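You operate a simulated robot arm through the tools that you are given. There is no shell and no other tool. Be economical: measure what you need, move in short steps, check, and stop when the job is done.

You are at the controls of a simulated two-armed robot. One attempt, no reset.

JOB
Take the wooden prop and put it in the white store box. Take the oil tin that expires last from the sill bench and put it on the top of the low chest. Lift the tack tin lid open. Do these in any order. Set down upright: wooden prop, oil tin.

The check looks at the end state, three seconds after you hand in, the way a careful person would. Anything else that was tipped, shoved, dropped, spilled or broken makes it a failure. A push-on lid holds only when it is set on centred and level and pressed home; a screw cap is set on level and turned clockwise until tight.

ROBOT AND FRAMES
Two 7-joint arms with two-finger parallel grippers on one trunk, on a base that drives. Base frame: it is fixed to the floor where the robot stands at the start and does not move with it; the origin is under the middle of the robot, x ahead of it, y to its left, z up. Units: mm, degrees, N and s.
The left shoulder is at the start at [60, 143, 825], the right one opposite. With the tool pointing down near the work surface each hand reaches from about 320 to 740 mm from the robot's upright axis, wherever it stands, measured 20 degrees to its own side. Places, roughly: oil tin [-750, 1250, 750]; tack tin lid [-100, 1100, 900]; top of the low chest (19x18 cm) [600, 100, 1220]; white store box (20x30x9 cm) [-2900, -1400, 600]. Payload 1.57 kg a hand.
The TCP of each hand is the grasp point between the finger pads, 30 mm short of the fingertips. In the tool frame z runs along the fingers and y along their closing line. The gripper opens to 110 mm. The fingers are 24 mm wide and 12 mm thick; the gripper's body (48 by 112 mm) begins 78 mm behind the TCP.
Orientation is told as [roll, pitch, yaw] about the base's x, y, z axes, in that order, counted from this pose: with the fingers straight down and closing along the base's y, the tool's x points along the base's -x, its y along +y and its z along -z.

CONTROLS
- The arms move only by the tool drive_tool. It takes "left_deltas", "right_deltas" or both (then of equal length, played together; a hand with none holds still); each is a list of rows, each an object (a shift or turn left out is 0, a gripper value left out holds the last) with "slide": the shift along the base's x, y, z in mm, a list of three; "angular": the turn, a rotation vector about the base's x, y, z in degrees, a list of three; "grip": the opening, from 0 (shut) to 1 (fully open). In form: [{"slide": [dx, dy, dz], "angular": [wx, wy, wz], "grip": grip}, ...]. A call has 1 to 10 rows; each row shifts and turns the commanded pose from where the row before left it. A row lasts 0.2 s, in which the tool goes at most 50 mm and 8.6 degrees; a call with a longer step from one row to the next is refused whole, and so is a gripper value outside its range. Where a pose cannot be reached the arm comes as near as it can. A force on the tool above 40 N (or 10 N above the force at the start of the call, whichever is more), or a blocked arm, ends the call early, and 0.2 s more pass. Each finger travels about 45 mm/s and halts on what it meets, pressing with about 39 N; the grip force reading is that of the motor and also rises with nothing between the fingers. The clock runs only during rows and for 0.2 s after the last one: add rows that do not move to give the fingers time. The reply holds the time, the measured pose of the TCP, the force on the tool along the base axes, the opening and the grip force, in the units named above and with some noise, with the torque about the TCP (base axes, N m) and any sound that the robot's microphone picked up.
- Cameras (640 x 400 px; columns grow to the right, rows downward): "scene" is now at [38.3, 4.4, 1456.7]; the picture's right is [0.04, -1.00, 0.00], its down [-0.66, -0.02, -0.75] and it looks along [0.75, 0.03, -0.66] (base axes); focal length 274 px, centre (320, 200). "left" rides on the left gripper at [70, -16, -141] in its tool frame; the picture's right is [0.23, 0.97, 0.00], its down [-0.86, 0.20, -0.48] and it looks along [-0.47, 0.11, 0.88] (tool axes); focal length 222 px, centre (320, 200). "right" rides on the right gripper at [70, 16, -141] in its tool frame; the picture's right is [-0.23, 0.97, 0.00], its down [-0.86, -0.20, -0.48] and it looks along [-0.47, -0.11, 0.88] (tool axes); focal length 222 px, centre (320, 200). There is no depth. A picture from a camera that has moved, and an enlarged one, comes with that camera's place and axes in the base frame and with its lens. The place of the scene camera against the robot may be out by one fixed shift of up to 25 mm in any direction.
- grab_frame(camera): a new picture of that camera. No time passes.
- lift_body(by): slides the trunk up (or, below 0, down) by that many mm; the arms and the scene camera ride with it, the base frame stays. It gives what a move gives, with no picture.
- drive_base(legs): drives the robot by 1 to 6 legs, each [ahead, left, turn to the left] in mm, mm and degrees, along the robot's own axes; the way and the turn of a leg run together, so that a leg with both is an arc; at most 1500 mm and 180 degrees a leg. The arms and the cameras ride along, it lands a little off, and it stops where it bumps. It gives what a move gives.
- aim_head(pan, tilt): turns the head with the scene camera to pan (to the left, within 86 degrees either way) and tilt (down, from -29 to 69), counted from straight ahead of the robot. It gives what a move gives.
- enlarge(camera, box): a new picture of the part [left, top, right, bottom] of that camera's present view, enlarged. No time passes.
- sign_off(): hands the job in; it is judged then, once.

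Work in short steps. Places have to be worked out from the pictures, the camera data and where the tool is seen: move nearer, look again, correct. Check each grasp and each placing, and mend what went wrong. You have 165 turns and 118 pictures in all, those below and enlarged ones among them. Open the grippers and draw the arms clear of the work before you hand the job in, unless the task says otherwise; then end with one line.

The tools are called after "Emit:" as a command line: name --argument value ..., lists and objects as JSON in quotes. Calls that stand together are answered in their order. drive_tool: Moves the arms, as the interface text tells. Its arguments: {"type":"object","properties":{"left_deltas":{"type":"array","items":{"type":"object","properties":{"slide":{"type":"array","items":{"type":"number"}},"angular":{"type":"array","items":{"type":"number"}},"grip":{"type":"number"}}}},"right_deltas":{"type":"array","items":{"type":"object","properties":{"slide":{"type":"array","items":{"type":"number"}},"angular":{"type":"array","items":{"type":"number"}},"grip":{"type":"number"}}}}},"required":[]} The other tools are called the same way: lift_body (by) slides the trunk up or down; drive_base (legs) drives the base; aim_head (pan, tilt) turns the head that bears the scene camera; grab_frame (camera) takes a picture; enlarge (camera, box) takes an enlarged picture of a part of a camera's view; sign_off () hands the job in.

At the start:

```text
time: 0.0
left_position: [352.5, 167.4, 998.9]
left_tcp_rot: [0.0, -0.1, 0.0]
left_contact_force: [-0.1, 0.3, -0.1]
left_torque: [0.04, 0.0, -0.04]
left_width: 110.1
left_gripper_force: 0.1
right_position: [370.5, -123.6, 1000.2]
right_tcp_rot: [0.0, 0.0, 0.0]
right_contact_force: [-0.6, 0.7, 0.1]
right_torque: [-0.02, 0.0, -0.01]
right_width: 109.9
right_gripper_force: 0.0
trunk travel left (down, up): [-423.0, 167.0]
robot x, y, heading: [-0.5, -0.0, 0.0]
head pan, tilt: [2.0, 41.2]
```

scene: 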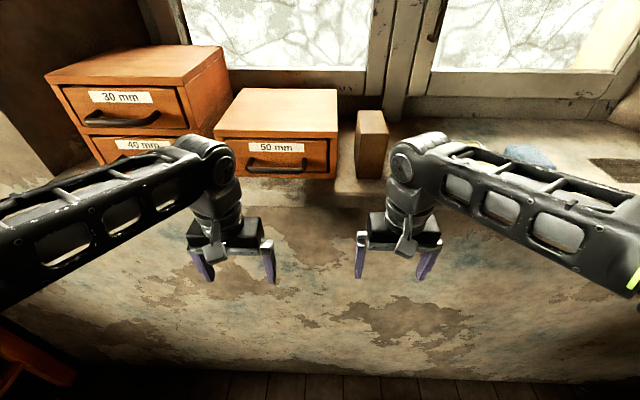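
right: 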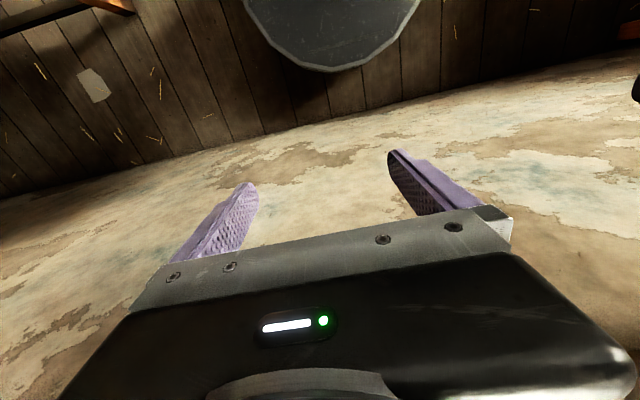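
left: 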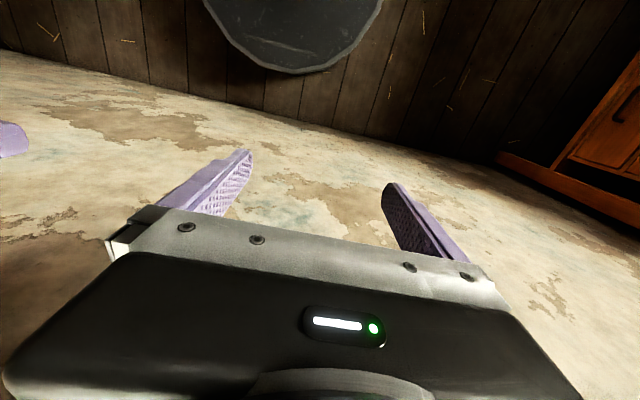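

The view ahead shows the drawer chests (the low one, "50 mm", is the target) and a wooden block. I look around with the head to find the other items.

Emit:
aim_head --pan 80 --tilt 30

Emit:
grab_frame --camera "scene"

Emit:
aim_head --pan -80 --tilt 30

Emit:
grab_frame --camera "scene"

Emit:
aim_head --pan 0 --tilt 20

Emit:
grab_frame --camera "scene"

```text
time: 1.5
left_position: [352.2, 167.5, 1000.7]
left_tcp_rot: [0.0, 0.0, 0.0]
left_contact_force: [0.3, -0.3, 0.6]
left_torque: [-0.03, 0.02, 0.03]
left_width: 110.0
left_gripper_force: 0.1
right_position: [370.2, -122.1, 999.5]
right_tcp_rot: [0.0, 0.0, 0.0]
right_contact_force: [-0.9, 0.6, -1.1]
right_torque: [-0.02, 0.01, -0.02]
right_width: 110.1
right_gripper_force: 0.1
trunk travel left (down, up): [-423.0, 167.0]
robot x, y, heading: [-2.8, -3.8, 0.0]
head pan, tilt: [80.0, 30.0]
```

```text
114 pictures are left
camera scene: at [-30.1, 90.5, 1473.7], right [0.98, -0.17, 0.0], down [-0.09, -0.49, -0.87], along [0.15, 0.85, -0.5], focal length 274 px, centre (320, 200)
```

scene: 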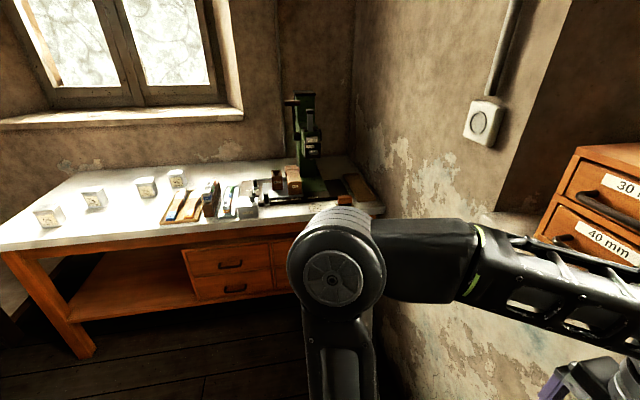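

```text
time: 4.0
left_position: [352.8, 167.6, 999.6]
left_tcp_rot: [0.0, 0.0, 0.1]
left_contact_force: [0.5, 0.4, 0.5]
left_torque: [0.01, 0.01, -0.01]
left_width: 110.0
left_gripper_force: 0.1
right_position: [372.3, -122.0, 998.9]
right_tcp_rot: [0.0, 0.0, 0.1]
right_contact_force: [-0.1, 0.6, -0.2]
right_torque: [-0.01, 0.01, 0.01]
right_width: 109.9
right_gripper_force: 0.0
trunk travel left (down, up): [-423.0, 167.0]
robot x, y, heading: [2.9, 2.3, -0.0]
head pan, tilt: [-80.0, 30.0]
```

```text
113 pictures are left
camera scene: at [-30.1, -87.7, 1473.8], right [-0.98, -0.17, 0.0], down [-0.09, 0.49, -0.87], along [0.15, -0.85, -0.5], focal length 274 px, centre (320, 200)
```

scene: 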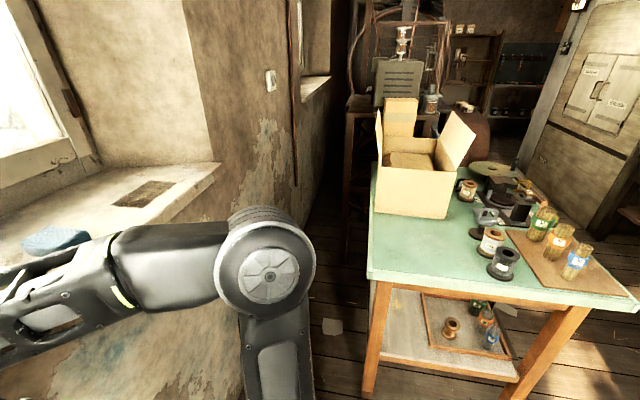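

```text
time: 5.5
left_position: [352.7, 168.1, 999.8]
left_tcp_rot: [-0.1, 0.0, 0.0]
left_contact_force: [0.2, 0.2, 0.2]
left_torque: [0.01, -0.04, 0.03]
left_width: 110.1
left_gripper_force: 0.0
right_position: [369.9, -122.1, 999.9]
right_tcp_rot: [0.0, 0.1, 0.1]
right_contact_force: [0.6, 0.0, 0.7]
right_torque: [0.0, 0.0, 0.0]
right_width: 110.1
right_gripper_force: 0.1
trunk travel left (down, up): [-423.0, 167.0]
robot x, y, heading: [-2.4, 3.5, 0.2]
head pan, tilt: [0.0, 20.0]
```

```text
112 pictures are left
camera scene: at [47.3, 1.3, 1489.8], right [0.0, -1.0, 0.0], down [-0.34, 0.0, -0.94], along [0.94, 0.0, -0.34], focal length 274 px, centre (320, 200)
```

scene: 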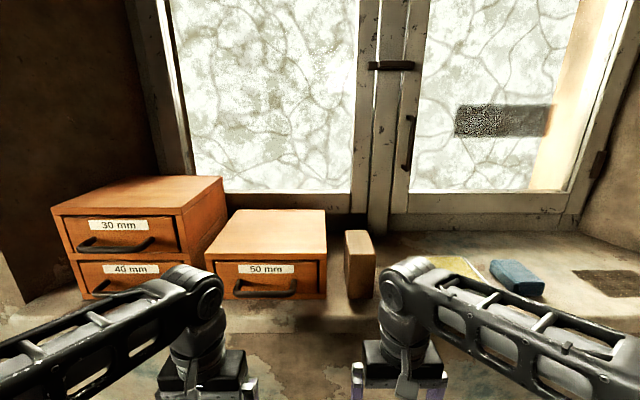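

The wooden block by the window is probably the prop; I enlarge it and the chest. No arm movement yet.

Emit:
enlarge --camera "scene" --box '[180, 150, 440, 312]'

Emit:
aim_head --pan 80 --tilt 30

Emit:
enlarge --camera "scene" --box '[150, 85, 390, 235]'

Emit:
enlarge --camera "scene" --box '[20, 135, 200, 247]'

```text
2.46 times, centred on (310, 231) of scene
camera zoom: at [47.3, 1.3, 1489.8], right [0.0, -1.0, 0.0], down [-0.34, 0.0, -0.94], along [0.94, 0.0, -0.34], focal length 675 px, centre (345, 124)
```

zoom: 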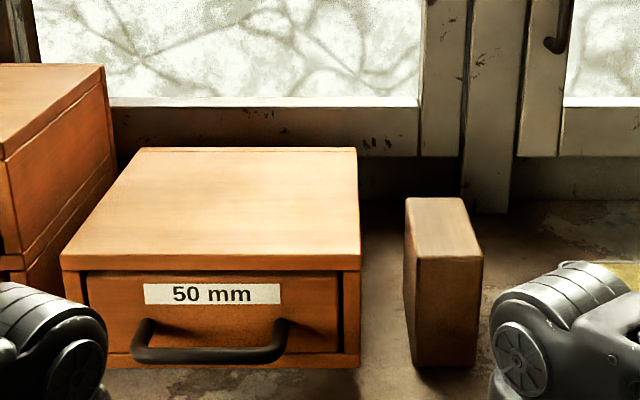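

```text
time: 7.0
left_position: [352.1, 167.4, 999.8]
left_tcp_rot: [0.0, 0.0, -0.1]
left_contact_force: [-0.5, 0.4, -0.3]
left_torque: [0.0, 0.0, 0.0]
left_width: 110.0
left_gripper_force: 0.0
right_position: [371.3, -122.1, 999.4]
right_tcp_rot: [0.0, 0.0, 0.1]
right_contact_force: [0.1, 0.2, 0.1]
right_torque: [0.03, 0.02, -0.02]
right_width: 110.0
right_gripper_force: 0.1
trunk travel left (down, up): [-423.0, 167.0]
robot x, y, heading: [0.3, 0.6, 0.1]
head pan, tilt: [80.0, 30.0]
```

```text
2.67 times, centred on (270, 160) of scene
camera zoom: at [-30.1, 90.5, 1473.8], right [0.98, -0.17, 0.0], down [-0.09, -0.49, -0.87], along [0.15, 0.85, -0.5], focal length 731 px, centre (453, 307)
```

zoom: 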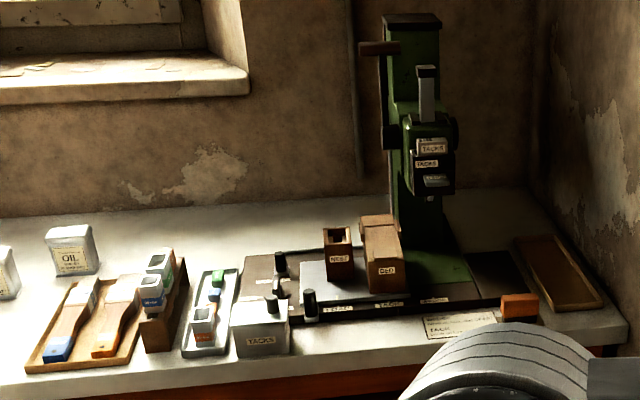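

```text
3.56 times, centred on (110, 191) of scene
camera zoom: at [-30.1, 90.5, 1473.8], right [0.98, -0.17, 0.0], down [-0.09, -0.49, -0.87], along [0.15, 0.85, -0.5], focal length 974 px, centre (1067, 232)
```

zoom: 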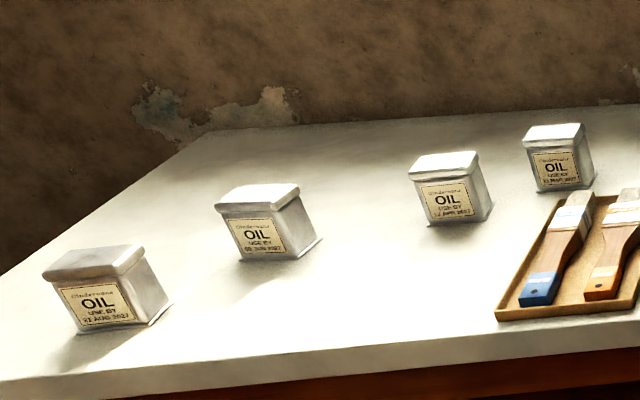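

The dates seem to be Aug / Jun(Jan) / Apr / Mar 2027; I need a nearer look. I back off from the sill, turn left to face the bench, and slide across toward it.

Emit:
drive_base --legs '[[-250, 0, 0], [0, 0, 90], [250, 400, 0]]'

Emit:
aim_head --pan 0 --tilt 40

Emit:
grab_frame --camera "scene"

```text
time: 15.1
left_position: [-820.0, 599.7, 1000.1]
left_tcp_rot: [0.0, -0.1, 89.9]
left_contact_force: [-0.3, 0.0, -0.1]
left_torque: [0.0, 0.04, -0.01]
left_width: 110.0
left_gripper_force: 0.1
right_position: [-530.9, 616.7, 1000.8]
right_tcp_rot: [0.0, 0.0, 89.9]
right_contact_force: [-0.3, -0.3, -0.1]
right_torque: [-0.05, -0.01, -0.01]
right_width: 109.9
right_gripper_force: 0.1
trunk travel left (down, up): [-423.0, 167.0]
robot x, y, heading: [-653.3, 245.2, 89.8]
head pan, tilt: [80.0, 30.0]
```

```text
time: 16.6
left_position: [-819.6, 599.7, 999.2]
left_tcp_rot: [0.0, 0.0, 89.9]
left_contact_force: [0.3, -0.3, -0.3]
left_torque: [-0.04, 0.01, -0.03]
left_width: 109.8
left_gripper_force: 0.0
right_position: [-529.6, 615.1, 1000.6]
right_tcp_rot: [-0.1, 0.0, 89.9]
right_contact_force: [-0.7, 0.1, -0.2]
right_torque: [-0.03, 0.01, -0.04]
right_width: 110.1
right_gripper_force: 0.0
trunk travel left (down, up): [-423.0, 167.0]
robot x, y, heading: [-650.0, 246.8, 89.8]
head pan, tilt: [0.0, 40.0]
```

```text
108 pictures are left
camera scene: at [-668.4, 302.9, 1458.4], right [1.0, 0.0, 0.0], down [0.0, -0.64, -0.77], along [0.0, 0.77, -0.64], focal length 274 px, centre (320, 200)
```

scene: 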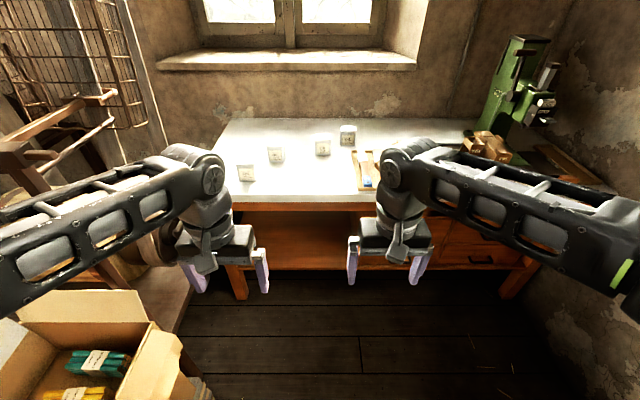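

All four tins are in view. I enlarge them to read the dates.

Emit:
enlarge --camera "scene" --box '[230, 120, 366, 205]'

Emit:
enlarge --camera "scene" --box '[232, 140, 290, 185]'

Emit:
enlarge --camera "scene" --box '[310, 120, 368, 160]'

```text
4.71 times, centred on (298, 162) of scene
camera zoom: at [-668.4, 302.9, 1458.4], right [1.0, 0.0, 0.0], down [0.0, -0.64, -0.77], along [0.0, 0.77, -0.64], focal length 1290 px, centre (424, 376)
```

zoom: 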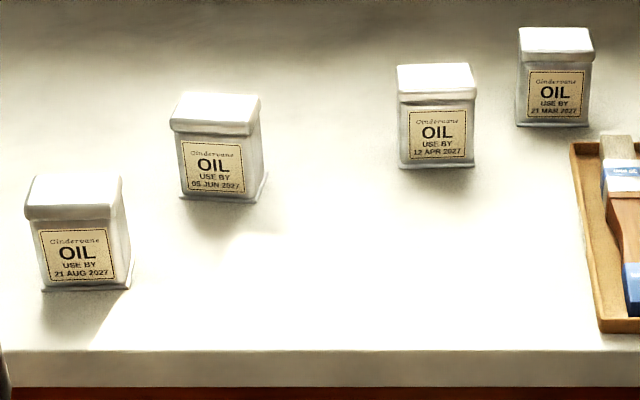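

```text
8.89 times, centred on (261, 162) of scene
camera zoom: at [-668.4, 302.9, 1458.4], right [1.0, 0.0, 0.0], down [0.0, -0.64, -0.77], along [0.0, 0.77, -0.64], focal length 2436 px, centre (844, 533)
```

zoom: 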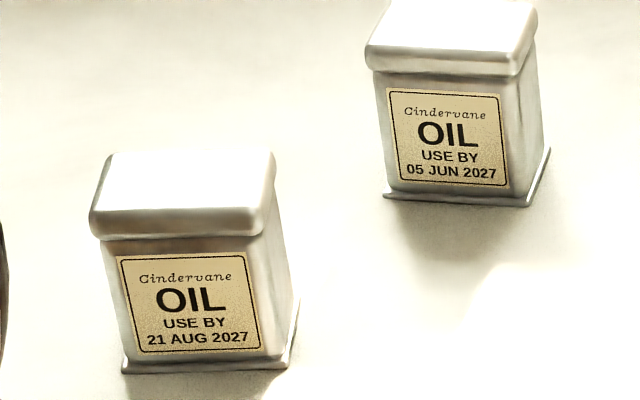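

```text
10.00 times, centred on (339, 140) of scene
camera zoom: at [-668.4, 302.9, 1458.4], right [1.0, 0.0, 0.0], down [0.0, -0.64, -0.77], along [0.0, 0.77, -0.64], focal length 2740 px, centre (130, 800)
```

zoom: 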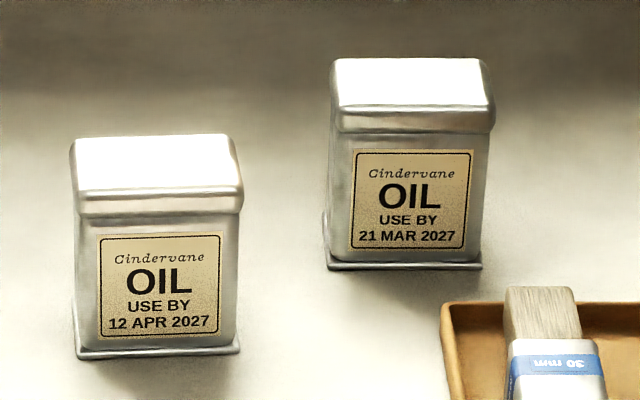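

"21 AUG 2027" is the last date, the leftmost tin near [-950, 1165, ~850]. I drive nearer so it lies in the left hand's reach.

Emit:
drive_base --legs '[[380, 120, 0]]'

Emit:
aim_head --pan 15 --tilt 55

Emit:
grab_frame --camera "scene"

Emit:
grab_frame --camera "left"

```text
time: 19.1
left_position: [-940.2, 979.4, 999.3]
left_tcp_rot: [0.0, 0.0, 89.9]
left_contact_force: [-1.1, 0.1, -0.5]
left_torque: [-0.03, 0.01, -0.01]
left_width: 109.8
left_gripper_force: 0.0
right_position: [-649.6, 997.4, 999.3]
right_tcp_rot: [0.0, 0.0, 89.9]
right_contact_force: [-0.3, -0.2, 0.4]
right_torque: [0.01, 0.0, 0.01]
right_width: 110.1
right_gripper_force: 0.0
trunk travel left (down, up): [-423.0, 167.0]
robot x, y, heading: [-771.7, 629.8, 89.8]
head pan, tilt: [0.0, 40.0]
```

```text
time: 19.9
left_position: [-940.0, 979.0, 999.1]
left_tcp_rot: [0.1, 0.0, 89.9]
left_contact_force: [0.6, 0.2, -0.6]
left_torque: [-0.01, -0.01, -0.02]
left_width: 109.9
left_gripper_force: 0.0
right_position: [-648.8, 996.8, 1000.6]
right_tcp_rot: [0.1, 0.0, 90.0]
right_contact_force: [-0.1, 0.4, 0.2]
right_torque: [-0.01, -0.02, -0.02]
right_width: 110.1
right_gripper_force: 0.1
trunk travel left (down, up): [-423.0, 167.0]
robot x, y, heading: [-773.3, 624.5, 90.0]
head pan, tilt: [15.0, 55.0]
```

```text
104 pictures are left
camera scene: at [-806.5, 667.4, 1437.8], right [0.97, 0.26, 0.0], down [0.21, -0.79, -0.57], along [-0.15, 0.55, -0.82], focal length 274 px, centre (320, 200)
```

scene: 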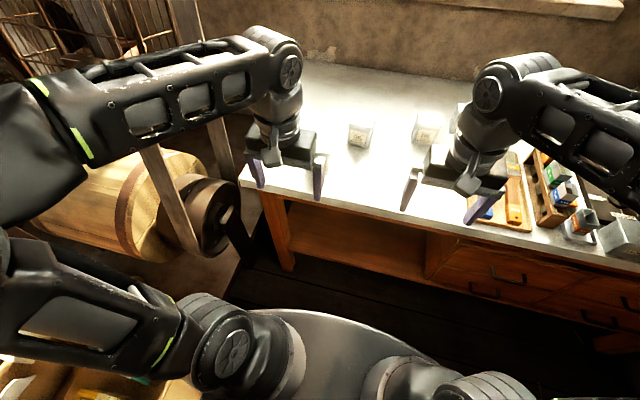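

```text
103 pictures are left
camera left: at [-922.5, 910.3, 1140.3], right [-0.97, -0.23, 0.0], down [-0.2, 0.86, 0.48], along [-0.11, 0.47, -0.88], focal length 222 px, centre (320, 200)
```

left: 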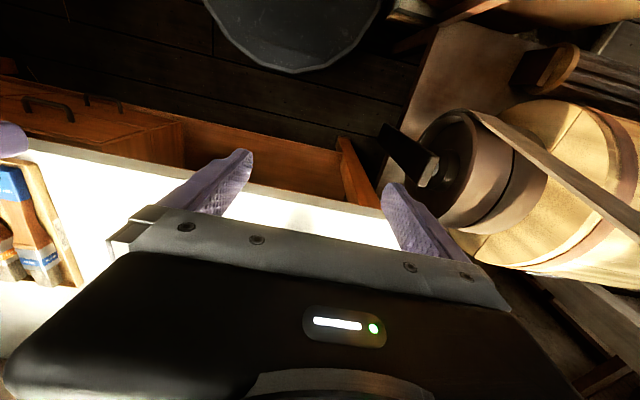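

The August tin is hidden behind the left hand. I move the left hand forward above it (fingertips at ~970, tin top ~905) and look down with the wrist camera.

Emit:
drive_tool --left_deltas '[{"slide": [0, 40, 10], "grip": 1}, {"slide": [0, 40, 10]}, {"slide": [0, 30, 10]}, {"slide": [0, 30, 0]}, {}]'

Emit:
grab_frame --camera "left"

Emit:
grab_frame --camera "scene"

```text
time: 21.1
left_position: [-940.5, 1083.8, 1024.1]
left_tcp_rot: [-0.3, -1.4, 89.4]
left_contact_force: [-0.8, 0.6, -0.5]
left_torque: [-0.06, -0.18, 0.04]
left_width: 110.2
left_gripper_force: 0.0
left hand out of reach, approached as far as the arm can: row 1, 2, 3, 4
right_position: [-652.6, 999.8, 1000.5]
right_tcp_rot: [-0.3, 0.2, 89.9]
right_contact_force: [-1.0, 1.1, -0.4]
right_torque: [-0.04, -0.12, 0.02]
right_width: 110.1
right_gripper_force: 0.0
trunk travel left (down, up): [-423.0, 167.0]
robot x, y, heading: [-771.3, 627.3, 89.9]
head pan, tilt: [15.0, 55.0]
```

```text
102 pictures are left
camera left: at [-925.6, 1011.2, 1162.0], right [-0.98, -0.22, -0.01], down [-0.19, 0.85, 0.5], along [-0.1, 0.49, -0.87], focal length 222 px, centre (320, 200)
```

left: 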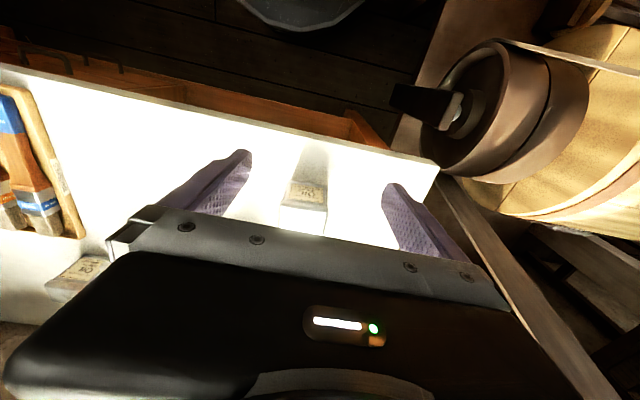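

```text
101 pictures are left
camera scene: at [-812.4, 670.9, 1437.5], right [0.97, 0.26, 0.0], down [0.21, -0.79, -0.57], along [-0.14, 0.55, -0.82], focal length 274 px, centre (320, 200)
```

scene: 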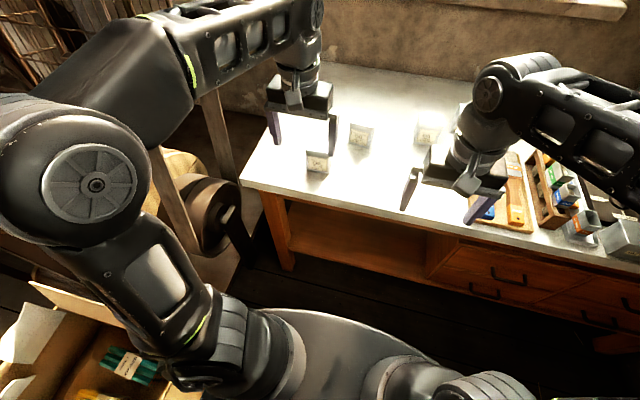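

The tin is at about [-938, 1200], right between the fingers laterally, but the arm is at its reach limit at this height. I raise the trunk for better reach and drive 40 mm nearer.

Emit:
lift_body --by 110

Emit:
drive_base --legs '[[50, 0, 0]]'

Emit:
drive_tool --left_deltas '[{"slide": [0, 10, -40]}, {"slide": [0, 10, -40]}, {"slide": [0, 0, -40]}, {}]'

Emit:
grab_frame --camera "left"

Emit:
grab_frame --camera "scene"

```text
time: 22.5
left_position: [-936.9, 1082.1, 1134.3]
left_tcp_rot: [0.0, -1.6, 89.4]
left_contact_force: [-1.2, 0.0, -0.4]
left_torque: [0.01, 0.0, -0.01]
left_width: 109.7
left_gripper_force: 0.1
right_position: [-649.4, 997.3, 1110.6]
right_tcp_rot: [0.0, 0.0, 90.0]
right_contact_force: [0.1, -0.4, 0.2]
right_torque: [-0.02, 0.01, -0.03]
right_width: 109.9
right_gripper_force: 0.1
trunk travel left (down, up): [-533.0, 57.0]
robot x, y, heading: [-769.0, 628.6, 89.9]
head pan, tilt: [15.0, 55.0]
```

```text
time: 23.4
left_position: [-937.0, 1133.0, 1134.6]
left_tcp_rot: [0.1, -1.4, 89.5]
left_contact_force: [0.3, 0.4, 0.5]
left_torque: [-0.05, 0.03, 0.01]
left_width: 110.0
left_gripper_force: 0.0
right_position: [-647.9, 1047.8, 1108.8]
right_tcp_rot: [0.0, 0.1, 90.0]
right_contact_force: [0.1, -0.6, 0.2]
right_torque: [-0.03, 0.03, 0.0]
right_width: 110.0
right_gripper_force: 0.0
trunk travel left (down, up): [-533.0, 57.0]
robot x, y, heading: [-769.8, 677.1, 89.9]
head pan, tilt: [15.0, 55.0]
```

```text
time: 24.4
left_position: [-938.1, 1148.9, 1015.0]
left_tcp_rot: [0.0, -1.6, 89.5]
left_contact_force: [0.2, -0.2, -0.1]
left_torque: [0.02, -0.01, 0.02]
left_width: 109.8
left_gripper_force: 0.0
right_position: [-648.4, 1044.9, 1109.7]
right_tcp_rot: [0.0, 0.0, 89.9]
right_contact_force: [-0.1, -0.1, 0.3]
right_torque: [0.0, 0.02, 0.02]
right_width: 109.9
right_gripper_force: 0.2
trunk travel left (down, up): [-533.0, 57.0]
robot x, y, heading: [-773.9, 676.8, 90.1]
head pan, tilt: [15.0, 55.0]
```

```text
100 pictures are left
camera left: at [-921.5, 1076.4, 1153.2], right [-0.98, -0.22, -0.01], down [-0.19, 0.84, 0.5], along [-0.1, 0.49, -0.86], focal length 222 px, centre (320, 200)
```

left: 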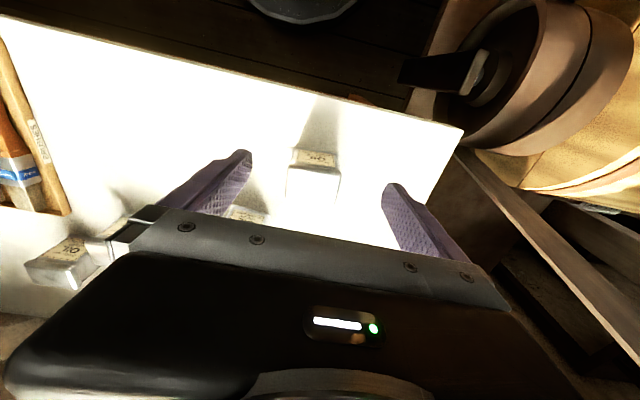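

```text
99 pictures are left
camera scene: at [-806.6, 716.6, 1547.7], right [0.97, 0.26, 0.0], down [0.21, -0.79, -0.57], along [-0.15, 0.55, -0.82], focal length 274 px, centre (320, 200)
```

scene: 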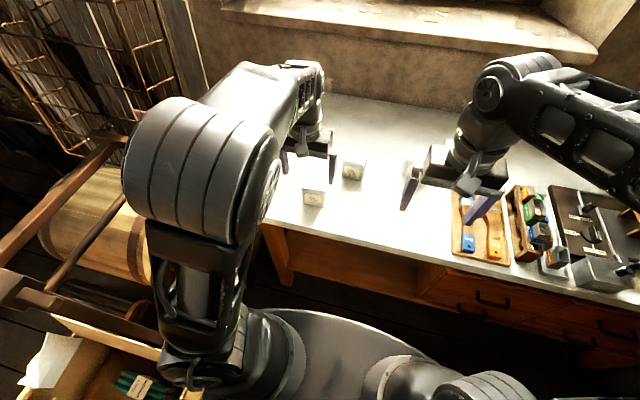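

I enlarge the wrist view around the tin to fix its position.

Emit:
enlarge --camera "left" --box '[220, 110, 420, 235]'

```text
3.20 times, centred on (320, 172) of left
camera zoom: at [-921.5, 1076.4, 1153.2], right [-0.98, -0.22, -0.01], down [-0.19, 0.84, 0.5], along [-0.1, 0.49, -0.86], focal length 711 px, centre (320, 288)
```

zoom: 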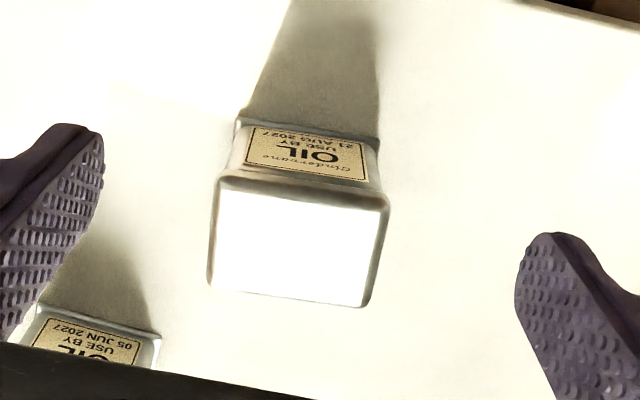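

The tin top centre is at about [-937, 1205], top z≈895, yawed about +4.5°. I align over it, level the tool, then descend partway.

Emit:
drive_tool --left_deltas '[{"slide": [0, 28, 0], "angular": [-1.6, 0, 2.3]}, {"slide": [1, 28, 0], "angular": [0, 0, 2.2]}, {"slide": [0, 0, -30]}, {"slide": [0, 0, -30]}, {}]'

Emit:
enlarge --camera "left" --box '[200, 110, 440, 260]'

Emit:
enlarge --camera "scene" --box '[240, 110, 400, 210]'

```text
time: 25.6
left_position: [-936.1, 1206.7, 954.8]
left_tcp_rot: [0.1, 0.0, 94.1]
left_contact_force: [0.2, -0.9, 0.0]
left_torque: [0.01, -0.02, -0.01]
left_width: 110.1
left_gripper_force: 0.1
right_position: [-648.4, 1046.4, 1110.1]
right_tcp_rot: [-0.1, 0.1, 89.9]
right_contact_force: [0.8, -0.1, -0.1]
right_torque: [-0.01, 0.03, -0.01]
right_width: 110.2
right_gripper_force: 0.0
trunk travel left (down, up): [-533.0, 57.0]
robot x, y, heading: [-774.5, 674.6, 89.9]
head pan, tilt: [15.0, 55.0]
```

```text
2.67 times, centred on (320, 185) of left
camera zoom: at [-915.3, 1139.1, 1095.3], right [-0.96, -0.29, 0.0], down [-0.26, 0.84, 0.48], along [-0.14, 0.46, -0.88], focal length 592 px, centre (320, 240)
```

zoom: 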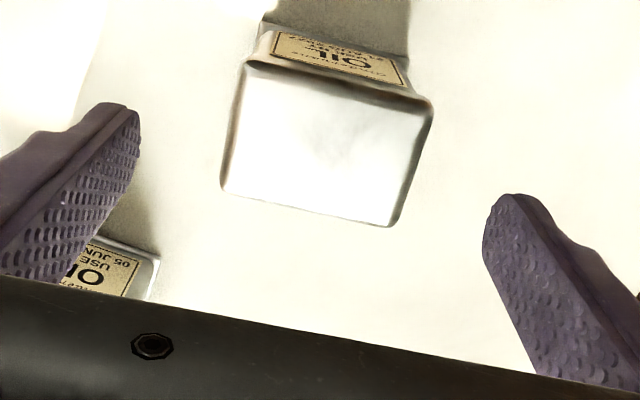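

```text
4.00 times, centred on (320, 160) of scene
camera zoom: at [-806.4, 716.8, 1547.7], right [0.97, 0.26, 0.0], down [0.21, -0.79, -0.57], along [-0.15, 0.55, -0.82], focal length 1096 px, centre (320, 360)
```

zoom: 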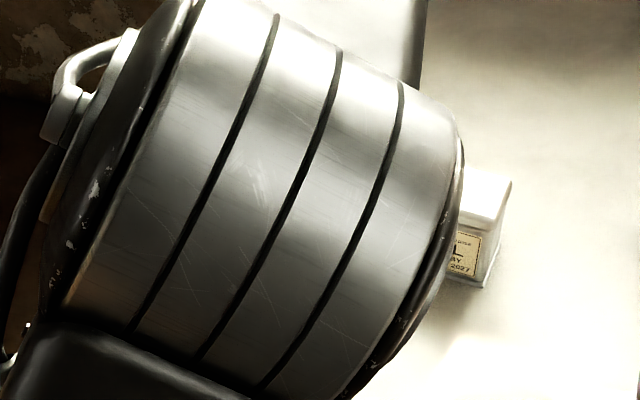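

The tin is centred between the fingers. I descend to TCP z≈865 watching for contact.

Emit:
drive_tool --left_deltas '[{"slide": [0, 0, -25]}, {"slide": [0, 0, -25]}, {"slide": [0, 0, -20]}, {"slide": [0, 0, -18]}, {}]'

Emit:
grab_frame --camera "left"

```text
time: 26.8
left_position: [-935.7, 1207.5, 867.1]
left_tcp_rot: [0.1, -0.1, 93.9]
left_contact_force: [-0.7, -0.4, -0.7]
left_torque: [0.02, -0.02, 0.03]
left_width: 109.8
left_gripper_force: 0.0
right_position: [-649.1, 1046.4, 1108.9]
right_tcp_rot: [0.0, 0.0, 90.0]
right_contact_force: [-0.2, 0.0, 0.5]
right_torque: [0.01, -0.03, -0.01]
right_width: 110.0
right_gripper_force: 0.2
trunk travel left (down, up): [-533.0, 57.0]
robot x, y, heading: [-773.1, 674.7, 89.8]
head pan, tilt: [15.0, 55.0]
```

```text
95 pictures are left
camera left: at [-915.0, 1139.5, 1007.4], right [-0.96, -0.29, 0.0], down [-0.26, 0.84, 0.48], along [-0.14, 0.46, -0.88], focal length 222 px, centre (320, 200)
```

left: 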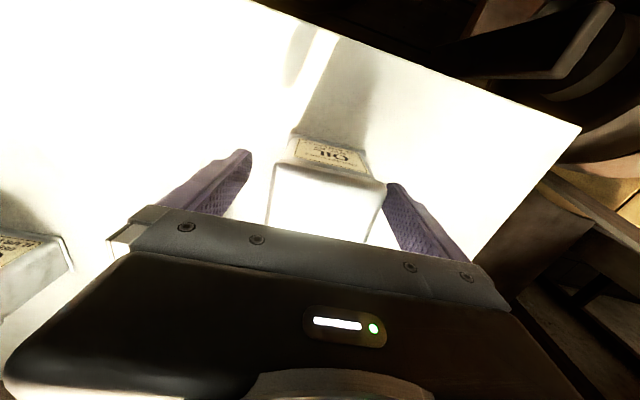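

Fingers straddle the tin. I close the gripper, giving it time.

Emit:
drive_tool --left_deltas '[{"grip": 0.4}, {}, {}, {}, {}]'

Emit:
enlarge --camera "left" --box '[200, 110, 440, 260]'

```text
time: 28.0
left_position: [-936.4, 1206.3, 867.7]
left_tcp_rot: [0.1, 0.1, 94.0]
left_contact_force: [-2.2, -0.4, -0.5]
left_torque: [0.0, 0.0, 0.02]
left_width: 74.7
left_gripper_force: 39.2
right_position: [-648.2, 1046.2, 1109.6]
right_tcp_rot: [0.1, 0.0, 89.8]
right_contact_force: [-0.6, 1.4, 0.4]
right_torque: [-0.02, -0.02, -0.03]
right_width: 109.9
right_gripper_force: 0.0
trunk travel left (down, up): [-533.0, 57.0]
robot x, y, heading: [-771.9, 675.4, 89.9]
head pan, tilt: [15.0, 55.0]
```

```text
2.67 times, centred on (320, 185) of left
camera zoom: at [-915.0, 1139.5, 1007.7], right [-0.96, -0.29, 0.0], down [-0.26, 0.84, 0.48], along [-0.14, 0.46, -0.88], focal length 592 px, centre (320, 240)
```

zoom: 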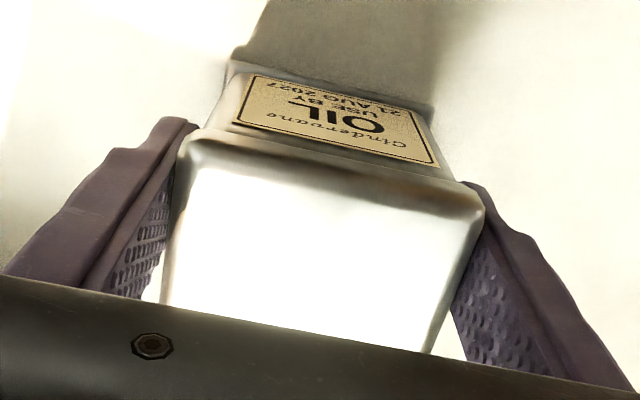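

Grip holds at 74.7 mm. I lift a little and check the tin comes whole.

Emit:
drive_tool --left_deltas '[{"slide": [0, 0, 15]}, {"slide": [0, 0, 25]}, {}]'

Emit:
enlarge --camera "left" --box '[200, 110, 440, 260]'

Emit:
grab_frame --camera "scene"

```text
time: 28.8
left_position: [-935.7, 1206.7, 907.7]
left_tcp_rot: [0.1, 0.1, 94.0]
left_contact_force: [1.1, -0.2, -3.8]
left_torque: [-0.04, -0.01, -0.02]
left_width: 74.9
left_gripper_force: 38.8
right_position: [-648.0, 1047.0, 1109.5]
right_tcp_rot: [0.0, 0.0, 89.9]
right_contact_force: [0.5, -0.4, 0.1]
right_torque: [-0.01, -0.02, 0.01]
right_width: 110.3
right_gripper_force: 0.0
trunk travel left (down, up): [-533.0, 57.0]
robot x, y, heading: [-770.0, 678.1, 89.6]
head pan, tilt: [15.0, 55.0]
```

```text
2.67 times, centred on (320, 185) of left
camera zoom: at [-914.3, 1140.3, 1047.9], right [-0.96, -0.29, 0.0], down [-0.26, 0.84, 0.48], along [-0.14, 0.46, -0.88], focal length 592 px, centre (320, 240)
```

zoom: 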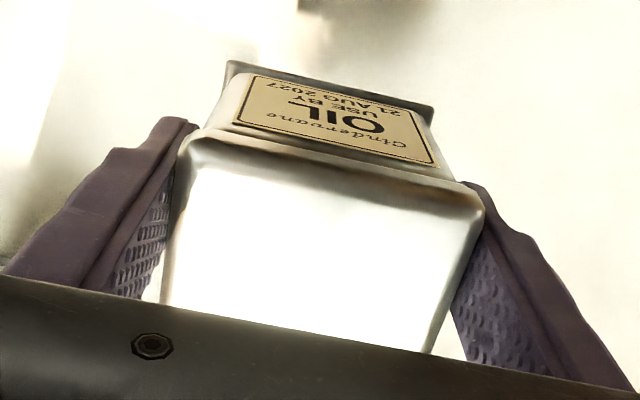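

```text
92 pictures are left
camera scene: at [-806.5, 717.5, 1547.7], right [0.97, 0.26, 0.0], down [0.21, -0.79, -0.57], along [-0.15, 0.55, -0.82], focal length 274 px, centre (320, 200)
```

scene: 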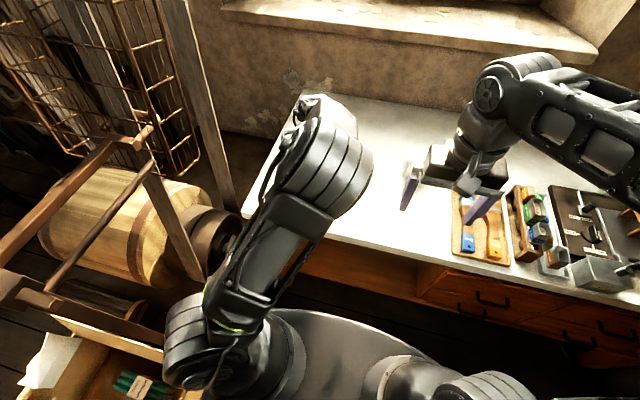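

The whole tin came up with a firm hold. I raise and draw it back, then drive right to face the tack tin with the right hand.

Emit:
drive_tool --left_deltas '[{"slide": [0, -20, 35]}, {"slide": [0, -30, 35]}, {"slide": [0, -35, 35]}, {"slide": [0, -35, 0]}, {}]'

Emit:
drive_base --legs '[[0, -430, 0]]'

Emit:
aim_head --pan -15 --tilt 50

Emit:
grab_frame --camera "scene"

Emit:
grab_frame --camera "right"

```text
time: 30.0
left_position: [-936.0, 1087.5, 1011.4]
left_tcp_rot: [0.1, 0.1, 94.1]
left_contact_force: [0.5, 0.6, -3.3]
left_torque: [-0.01, 0.03, 0.03]
left_width: 74.8
left_gripper_force: 38.6
right_position: [-649.0, 1047.3, 1109.7]
right_tcp_rot: [-0.1, 0.0, 90.0]
right_contact_force: [-1.0, -0.5, -0.4]
right_torque: [-0.02, 0.03, -0.02]
right_width: 109.7
right_gripper_force: 0.1
trunk travel left (down, up): [-533.0, 57.0]
robot x, y, heading: [-772.5, 678.0, 89.8]
head pan, tilt: [15.0, 55.0]
```

```text
time: 32.7
left_position: [-504.9, 1086.4, 1011.3]
left_tcp_rot: [0.1, 0.0, 94.0]
left_contact_force: [0.3, 0.5, -3.6]
left_torque: [0.0, 0.03, 0.0]
left_width: 74.7
left_gripper_force: 38.9
right_position: [-218.8, 1047.0, 1109.1]
right_tcp_rot: [0.0, 0.0, 90.0]
right_contact_force: [0.7, 0.1, 0.9]
right_torque: [-0.01, 0.07, 0.0]
right_width: 109.9
right_gripper_force: 0.0
trunk travel left (down, up): [-533.0, 57.0]
robot x, y, heading: [-340.3, 673.1, 90.3]
head pan, tilt: [15.0, 55.0]
```

```text
time: 33.6
left_position: [-504.8, 1086.0, 1011.5]
left_tcp_rot: [0.1, 0.0, 94.1]
left_contact_force: [0.5, -0.3, -2.7]
left_torque: [-0.03, 0.0, 0.06]
left_width: 75.0
left_gripper_force: 38.9
right_position: [-218.9, 1046.2, 1109.3]
right_tcp_rot: [0.0, 0.0, 90.0]
right_contact_force: [0.1, 0.2, 0.8]
right_torque: [0.03, 0.01, -0.02]
right_width: 109.9
right_gripper_force: 0.0
trunk travel left (down, up): [-533.0, 57.0]
robot x, y, heading: [-343.6, 675.6, 90.0]
head pan, tilt: [-15.0, 50.0]
```

```text
91 pictures are left
camera scene: at [-336.7, 721.8, 1554.2], right [0.97, -0.26, 0.0], down [-0.2, -0.74, -0.64], along [0.17, 0.62, -0.77], focal length 274 px, centre (320, 200)
```

scene: 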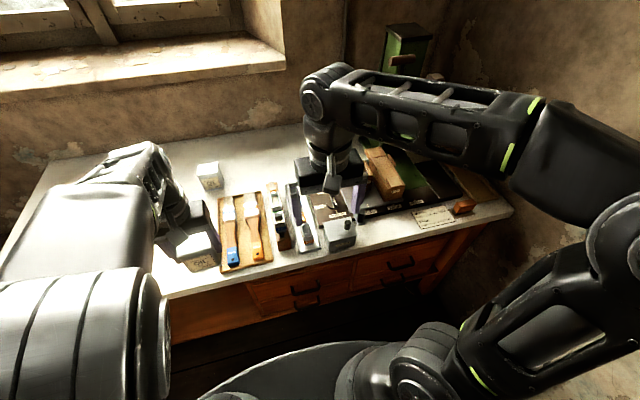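

```text
90 pictures are left
camera right: at [-235.4, 976.1, 1251.8], right [-0.97, 0.23, 0.0], down [0.2, 0.86, 0.48], along [0.11, 0.47, -0.88], focal length 222 px, centre (320, 200)
```

right: 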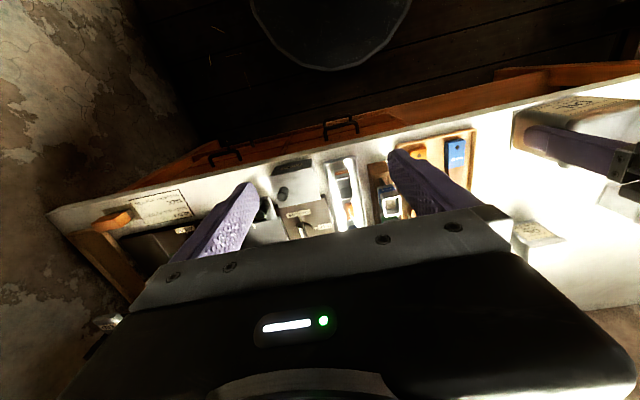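

Emit:
enlarge --camera "scene" --box '[270, 170, 420, 264]'

Emit:
enlarge --camera "right" --box '[230, 130, 390, 240]'

```text
4.26 times, centred on (345, 217) of scene
camera zoom: at [-336.7, 721.8, 1554.2], right [0.97, -0.26, 0.0], down [-0.2, -0.74, -0.64], along [0.17, 0.62, -0.77], focal length 1166 px, centre (214, 128)
```

zoom: 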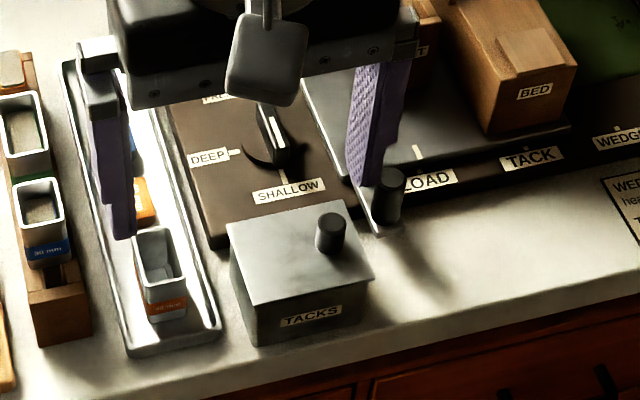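

```text
3.64 times, centred on (310, 185) of right
camera zoom: at [-235.4, 976.1, 1251.8], right [-0.97, 0.23, 0.0], down [0.2, 0.86, 0.48], along [0.11, 0.47, -0.88], focal length 808 px, centre (356, 254)
```

zoom: 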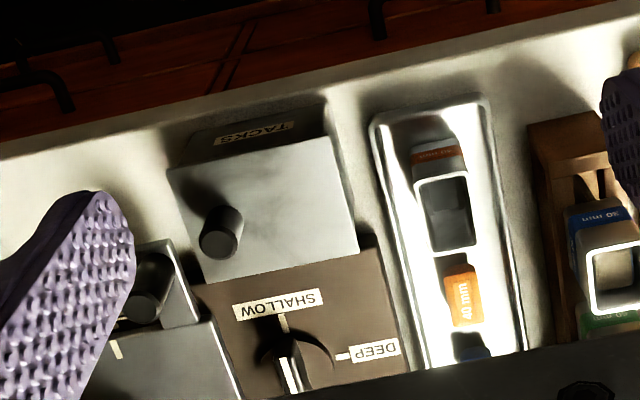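

The tack tin has an overhanging lid with a knob toward its right side, so the hinge is likely on the left; knob base near [-138, 1128, 895]. I enlarge further to find the hinge.

Emit:
enlarge --camera "scene" --box '[318, 212, 366, 254]'

Emit:
enlarge --camera "right" --box '[265, 150, 335, 212]'

```text
9.52 times, centred on (342, 233) of scene
camera zoom: at [-336.7, 721.8, 1554.2], right [0.97, -0.26, 0.0], down [-0.2, -0.74, -0.64], along [0.17, 0.62, -0.77], focal length 2610 px, centre (110, -114)
```

zoom: 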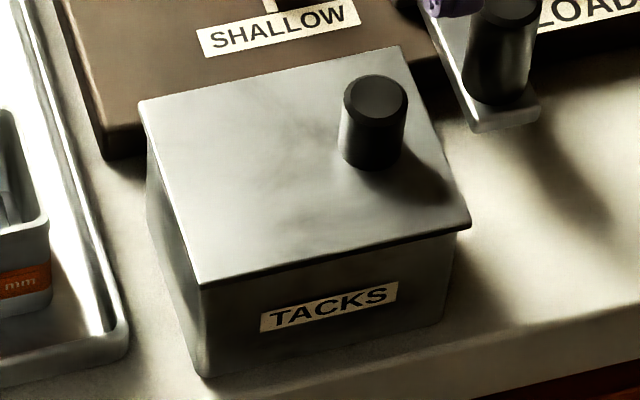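

```text
6.45 times, centred on (300, 181) of right
camera zoom: at [-235.4, 976.1, 1251.8], right [-0.97, 0.23, 0.0], down [0.2, 0.86, 0.48], along [0.11, 0.47, -0.88], focal length 1433 px, centre (449, 323)
```

zoom: 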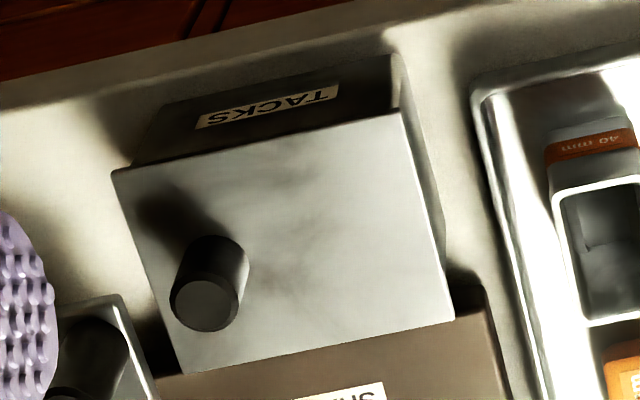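

The lid overhangs on the right and is flush at the left, so it hinges along its left (-x) edge: the left hand suits that swing best. The high chest also needs a tilted grip on the oil tin. So I drive left and set the tin down on a clear bench spot for now.

Emit:
drive_base --legs '[[0, 235, 0]]'

Emit:
drive_tool --left_deltas '[{"slide": [0, 25, -30]}, {"slide": [0, 25, -35]}, {"slide": [0, 0, -35]}, {"slide": [0, 0, -25]}, {}]'

Emit:
grab_frame --camera "left"

Emit:
grab_frame --camera "scene"

```text
time: 35.4
left_position: [-742.5, 1086.0, 1012.1]
left_tcp_rot: [0.0, 0.1, 94.1]
left_contact_force: [-0.5, 0.5, -3.2]
left_torque: [-0.06, -0.02, -0.01]
left_width: 74.7
left_gripper_force: 39.1
right_position: [-455.3, 1046.1, 1109.3]
right_tcp_rot: [-0.1, 0.0, 90.1]
right_contact_force: [-0.7, -0.2, 0.4]
right_torque: [0.02, -0.01, 0.01]
right_width: 109.7
right_gripper_force: 0.0
trunk travel left (down, up): [-533.0, 57.0]
robot x, y, heading: [-579.4, 676.8, 89.8]
head pan, tilt: [-15.0, 50.0]
```

```text
time: 36.6
left_position: [-740.7, 1136.1, 887.3]
left_tcp_rot: [0.2, 0.1, 94.1]
left_contact_force: [0.1, -0.3, -3.9]
left_torque: [-0.02, 0.0, 0.0]
left_width: 74.7
left_gripper_force: 38.6
right_position: [-454.0, 1046.8, 1110.3]
right_tcp_rot: [0.1, 0.0, 90.0]
right_contact_force: [0.1, -0.1, 0.3]
right_torque: [-0.02, -0.01, 0.0]
right_width: 109.9
right_gripper_force: 0.1
trunk travel left (down, up): [-533.0, 57.0]
robot x, y, heading: [-574.8, 675.4, 90.1]
head pan, tilt: [-15.0, 50.0]
```

```text
85 pictures are left
camera left: at [-720.0, 1069.2, 1027.1], right [-0.96, -0.3, 0.0], down [-0.26, 0.84, 0.48], along [-0.14, 0.46, -0.88], focal length 222 px, centre (320, 200)
```

left: 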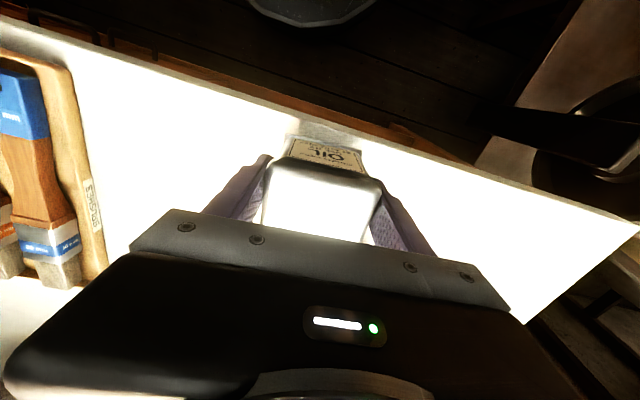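

```text
84 pictures are left
camera scene: at [-572.7, 721.4, 1554.2], right [0.97, -0.26, 0.0], down [-0.2, -0.74, -0.64], along [0.17, 0.62, -0.77], focal length 274 px, centre (320, 200)
```

scene: 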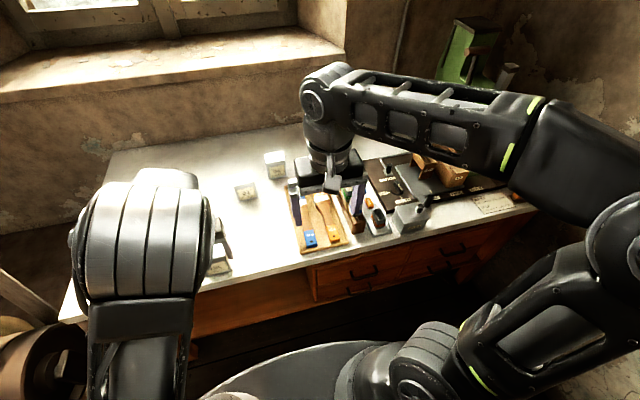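

The tin is close to the bench edge; I move it 45 mm further on before lowering gently to contact.

Emit:
drive_tool --left_deltas '[{"slide": [0, 22, 0]}, {"slide": [0, 23, 0]}, {"slide": [0, 0, -14]}, {"slide": [0, 0, -3]}, {"slide": [0, 0, -3]}, {}]'

```text
time: 38.0
left_position: [-741.7, 1182.0, 867.5]
left_tcp_rot: [0.1, 0.0, 94.1]
left_contact_force: [-0.5, 0.1, 1.8]
left_torque: [-0.1, -0.18, 0.01]
left_width: 74.8
left_gripper_force: 38.9
right_position: [-454.0, 1045.5, 1109.8]
right_tcp_rot: [0.0, 0.0, 90.0]
right_contact_force: [-0.8, 0.8, -0.3]
right_torque: [0.01, 0.03, 0.01]
right_width: 110.0
right_gripper_force: 0.0
trunk travel left (down, up): [-533.0, 57.0]
robot x, y, heading: [-575.7, 674.6, 89.8]
head pan, tilt: [-15.0, 50.0]
```

Contact at the same height as before (867.5). I release, wait, and rise clear.

Emit:
drive_tool --left_deltas '[{"grip": 1}, {}, {}, {}, {"slide": [0, 0, 30]}, {"slide": [0, 0, 40]}, {"slide": [0, 0, 40]}, {"slide": [0, -30, 30]}, {}]'

Emit:
grab_frame --camera "left"

```text
time: 40.0
left_position: [-741.7, 1150.8, 1007.4]
left_tcp_rot: [0.1, 0.1, 94.1]
left_contact_force: [0.1, -0.5, -0.2]
left_torque: [0.0, -0.01, 0.02]
left_width: 109.9
left_gripper_force: 0.0
right_position: [-453.7, 1047.3, 1108.2]
right_tcp_rot: [0.0, 0.1, 90.0]
right_contact_force: [0.0, 0.7, 0.4]
right_torque: [-0.03, 0.0, -0.05]
right_width: 109.9
right_gripper_force: 0.1
trunk travel left (down, up): [-533.0, 57.0]
robot x, y, heading: [-577.0, 675.9, 90.0]
head pan, tilt: [-15.0, 50.0]
```

```text
83 pictures are left
camera left: at [-719.4, 1084.7, 1147.8], right [-0.96, -0.3, 0.0], down [-0.26, 0.84, 0.48], along [-0.14, 0.46, -0.88], focal length 222 px, centre (320, 200)
```

left: 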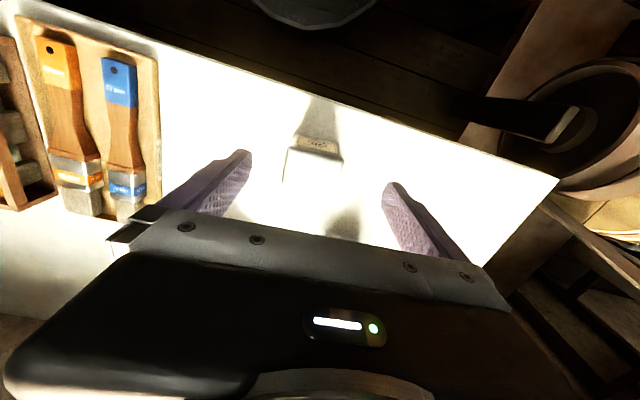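

The tin stands on the bench. Now I drive right so the left hand is over the tack tin.

Emit:
drive_tool --left_deltas '[{"slide": [0, -40, 20]}, {"slide": [0, 0, 0], "angular": [0, 0, -4]}, {}]' --right_deltas '[{"slide": [0, -45, 0]}, {"slide": [0, -45, 0]}, {}]'

Emit:
drive_base --legs '[[0, -550, 0]]'

Emit:
aim_head --pan 10 --tilt 50

Emit:
grab_frame --camera "scene"

Emit:
grab_frame --camera "left"

```text
time: 40.8
left_position: [-741.8, 1111.2, 1026.1]
left_tcp_rot: [0.1, 0.1, 90.1]
left_contact_force: [0.1, 0.4, 0.6]
left_torque: [0.01, 0.02, 0.02]
left_width: 110.0
left_gripper_force: 0.0
right_position: [-453.3, 957.3, 1110.4]
right_tcp_rot: [0.0, 0.0, 90.0]
right_contact_force: [0.4, -0.5, 0.1]
right_torque: [-0.02, 0.01, -0.01]
right_width: 109.9
right_gripper_force: 0.0
trunk travel left (down, up): [-533.0, 57.0]
robot x, y, heading: [-575.4, 677.5, 90.2]
head pan, tilt: [-15.0, 50.0]
```

```text
time: 43.9
left_position: [-191.7, 1110.0, 1025.6]
left_tcp_rot: [0.1, 0.1, 89.7]
left_contact_force: [1.1, -0.1, -0.7]
left_torque: [-0.02, 0.05, 0.0]
left_width: 110.0
left_gripper_force: 0.1
right_position: [95.2, 954.9, 1109.6]
right_tcp_rot: [0.0, 0.0, 89.8]
right_contact_force: [0.7, 0.2, 0.5]
right_torque: [0.02, 0.03, -0.01]
right_width: 109.9
right_gripper_force: 0.1
trunk travel left (down, up): [-533.0, 57.0]
robot x, y, heading: [-28.1, 672.9, 89.8]
head pan, tilt: [-15.0, 50.0]
```

```text
time: 44.8
left_position: [-191.9, 1110.5, 1026.9]
left_tcp_rot: [0.1, 0.2, 89.8]
left_contact_force: [-0.4, 0.8, -0.1]
left_torque: [0.02, 0.01, -0.02]
left_width: 110.0
left_gripper_force: 0.2
right_position: [96.1, 955.4, 1109.8]
right_tcp_rot: [0.0, 0.1, 89.7]
right_contact_force: [0.1, 0.4, -1.2]
right_torque: [0.0, -0.01, 0.01]
right_width: 110.0
right_gripper_force: 0.0
trunk travel left (down, up): [-533.0, 57.0]
robot x, y, heading: [-30.9, 673.1, 89.6]
head pan, tilt: [10.0, 50.0]
```

```text
82 pictures are left
camera scene: at [-57.8, 721.7, 1554.2], right [0.99, 0.17, 0.0], down [0.13, -0.76, -0.64], along [-0.11, 0.63, -0.77], focal length 274 px, centre (320, 200)
```

scene: 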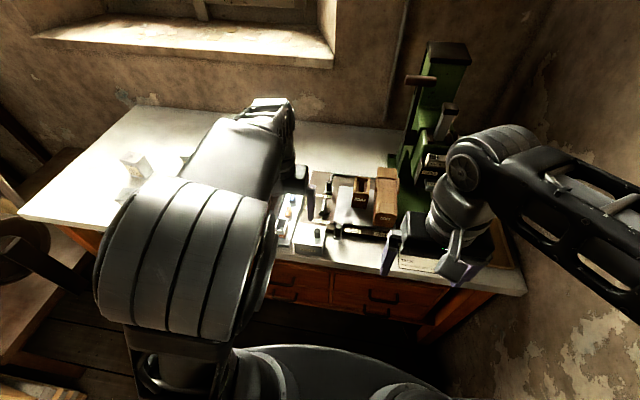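

```text
81 pictures are left
camera left: at [-175.3, 1042.1, 1167.0], right [-0.97, -0.22, 0.0], down [-0.2, 0.86, 0.48], along [-0.11, 0.47, -0.88], focal length 222 px, centre (320, 200)
```

left: 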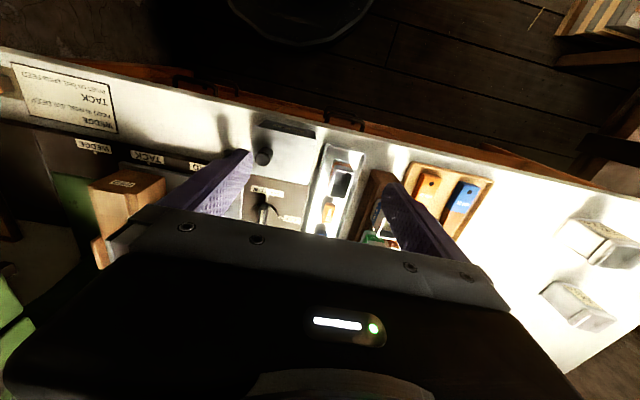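

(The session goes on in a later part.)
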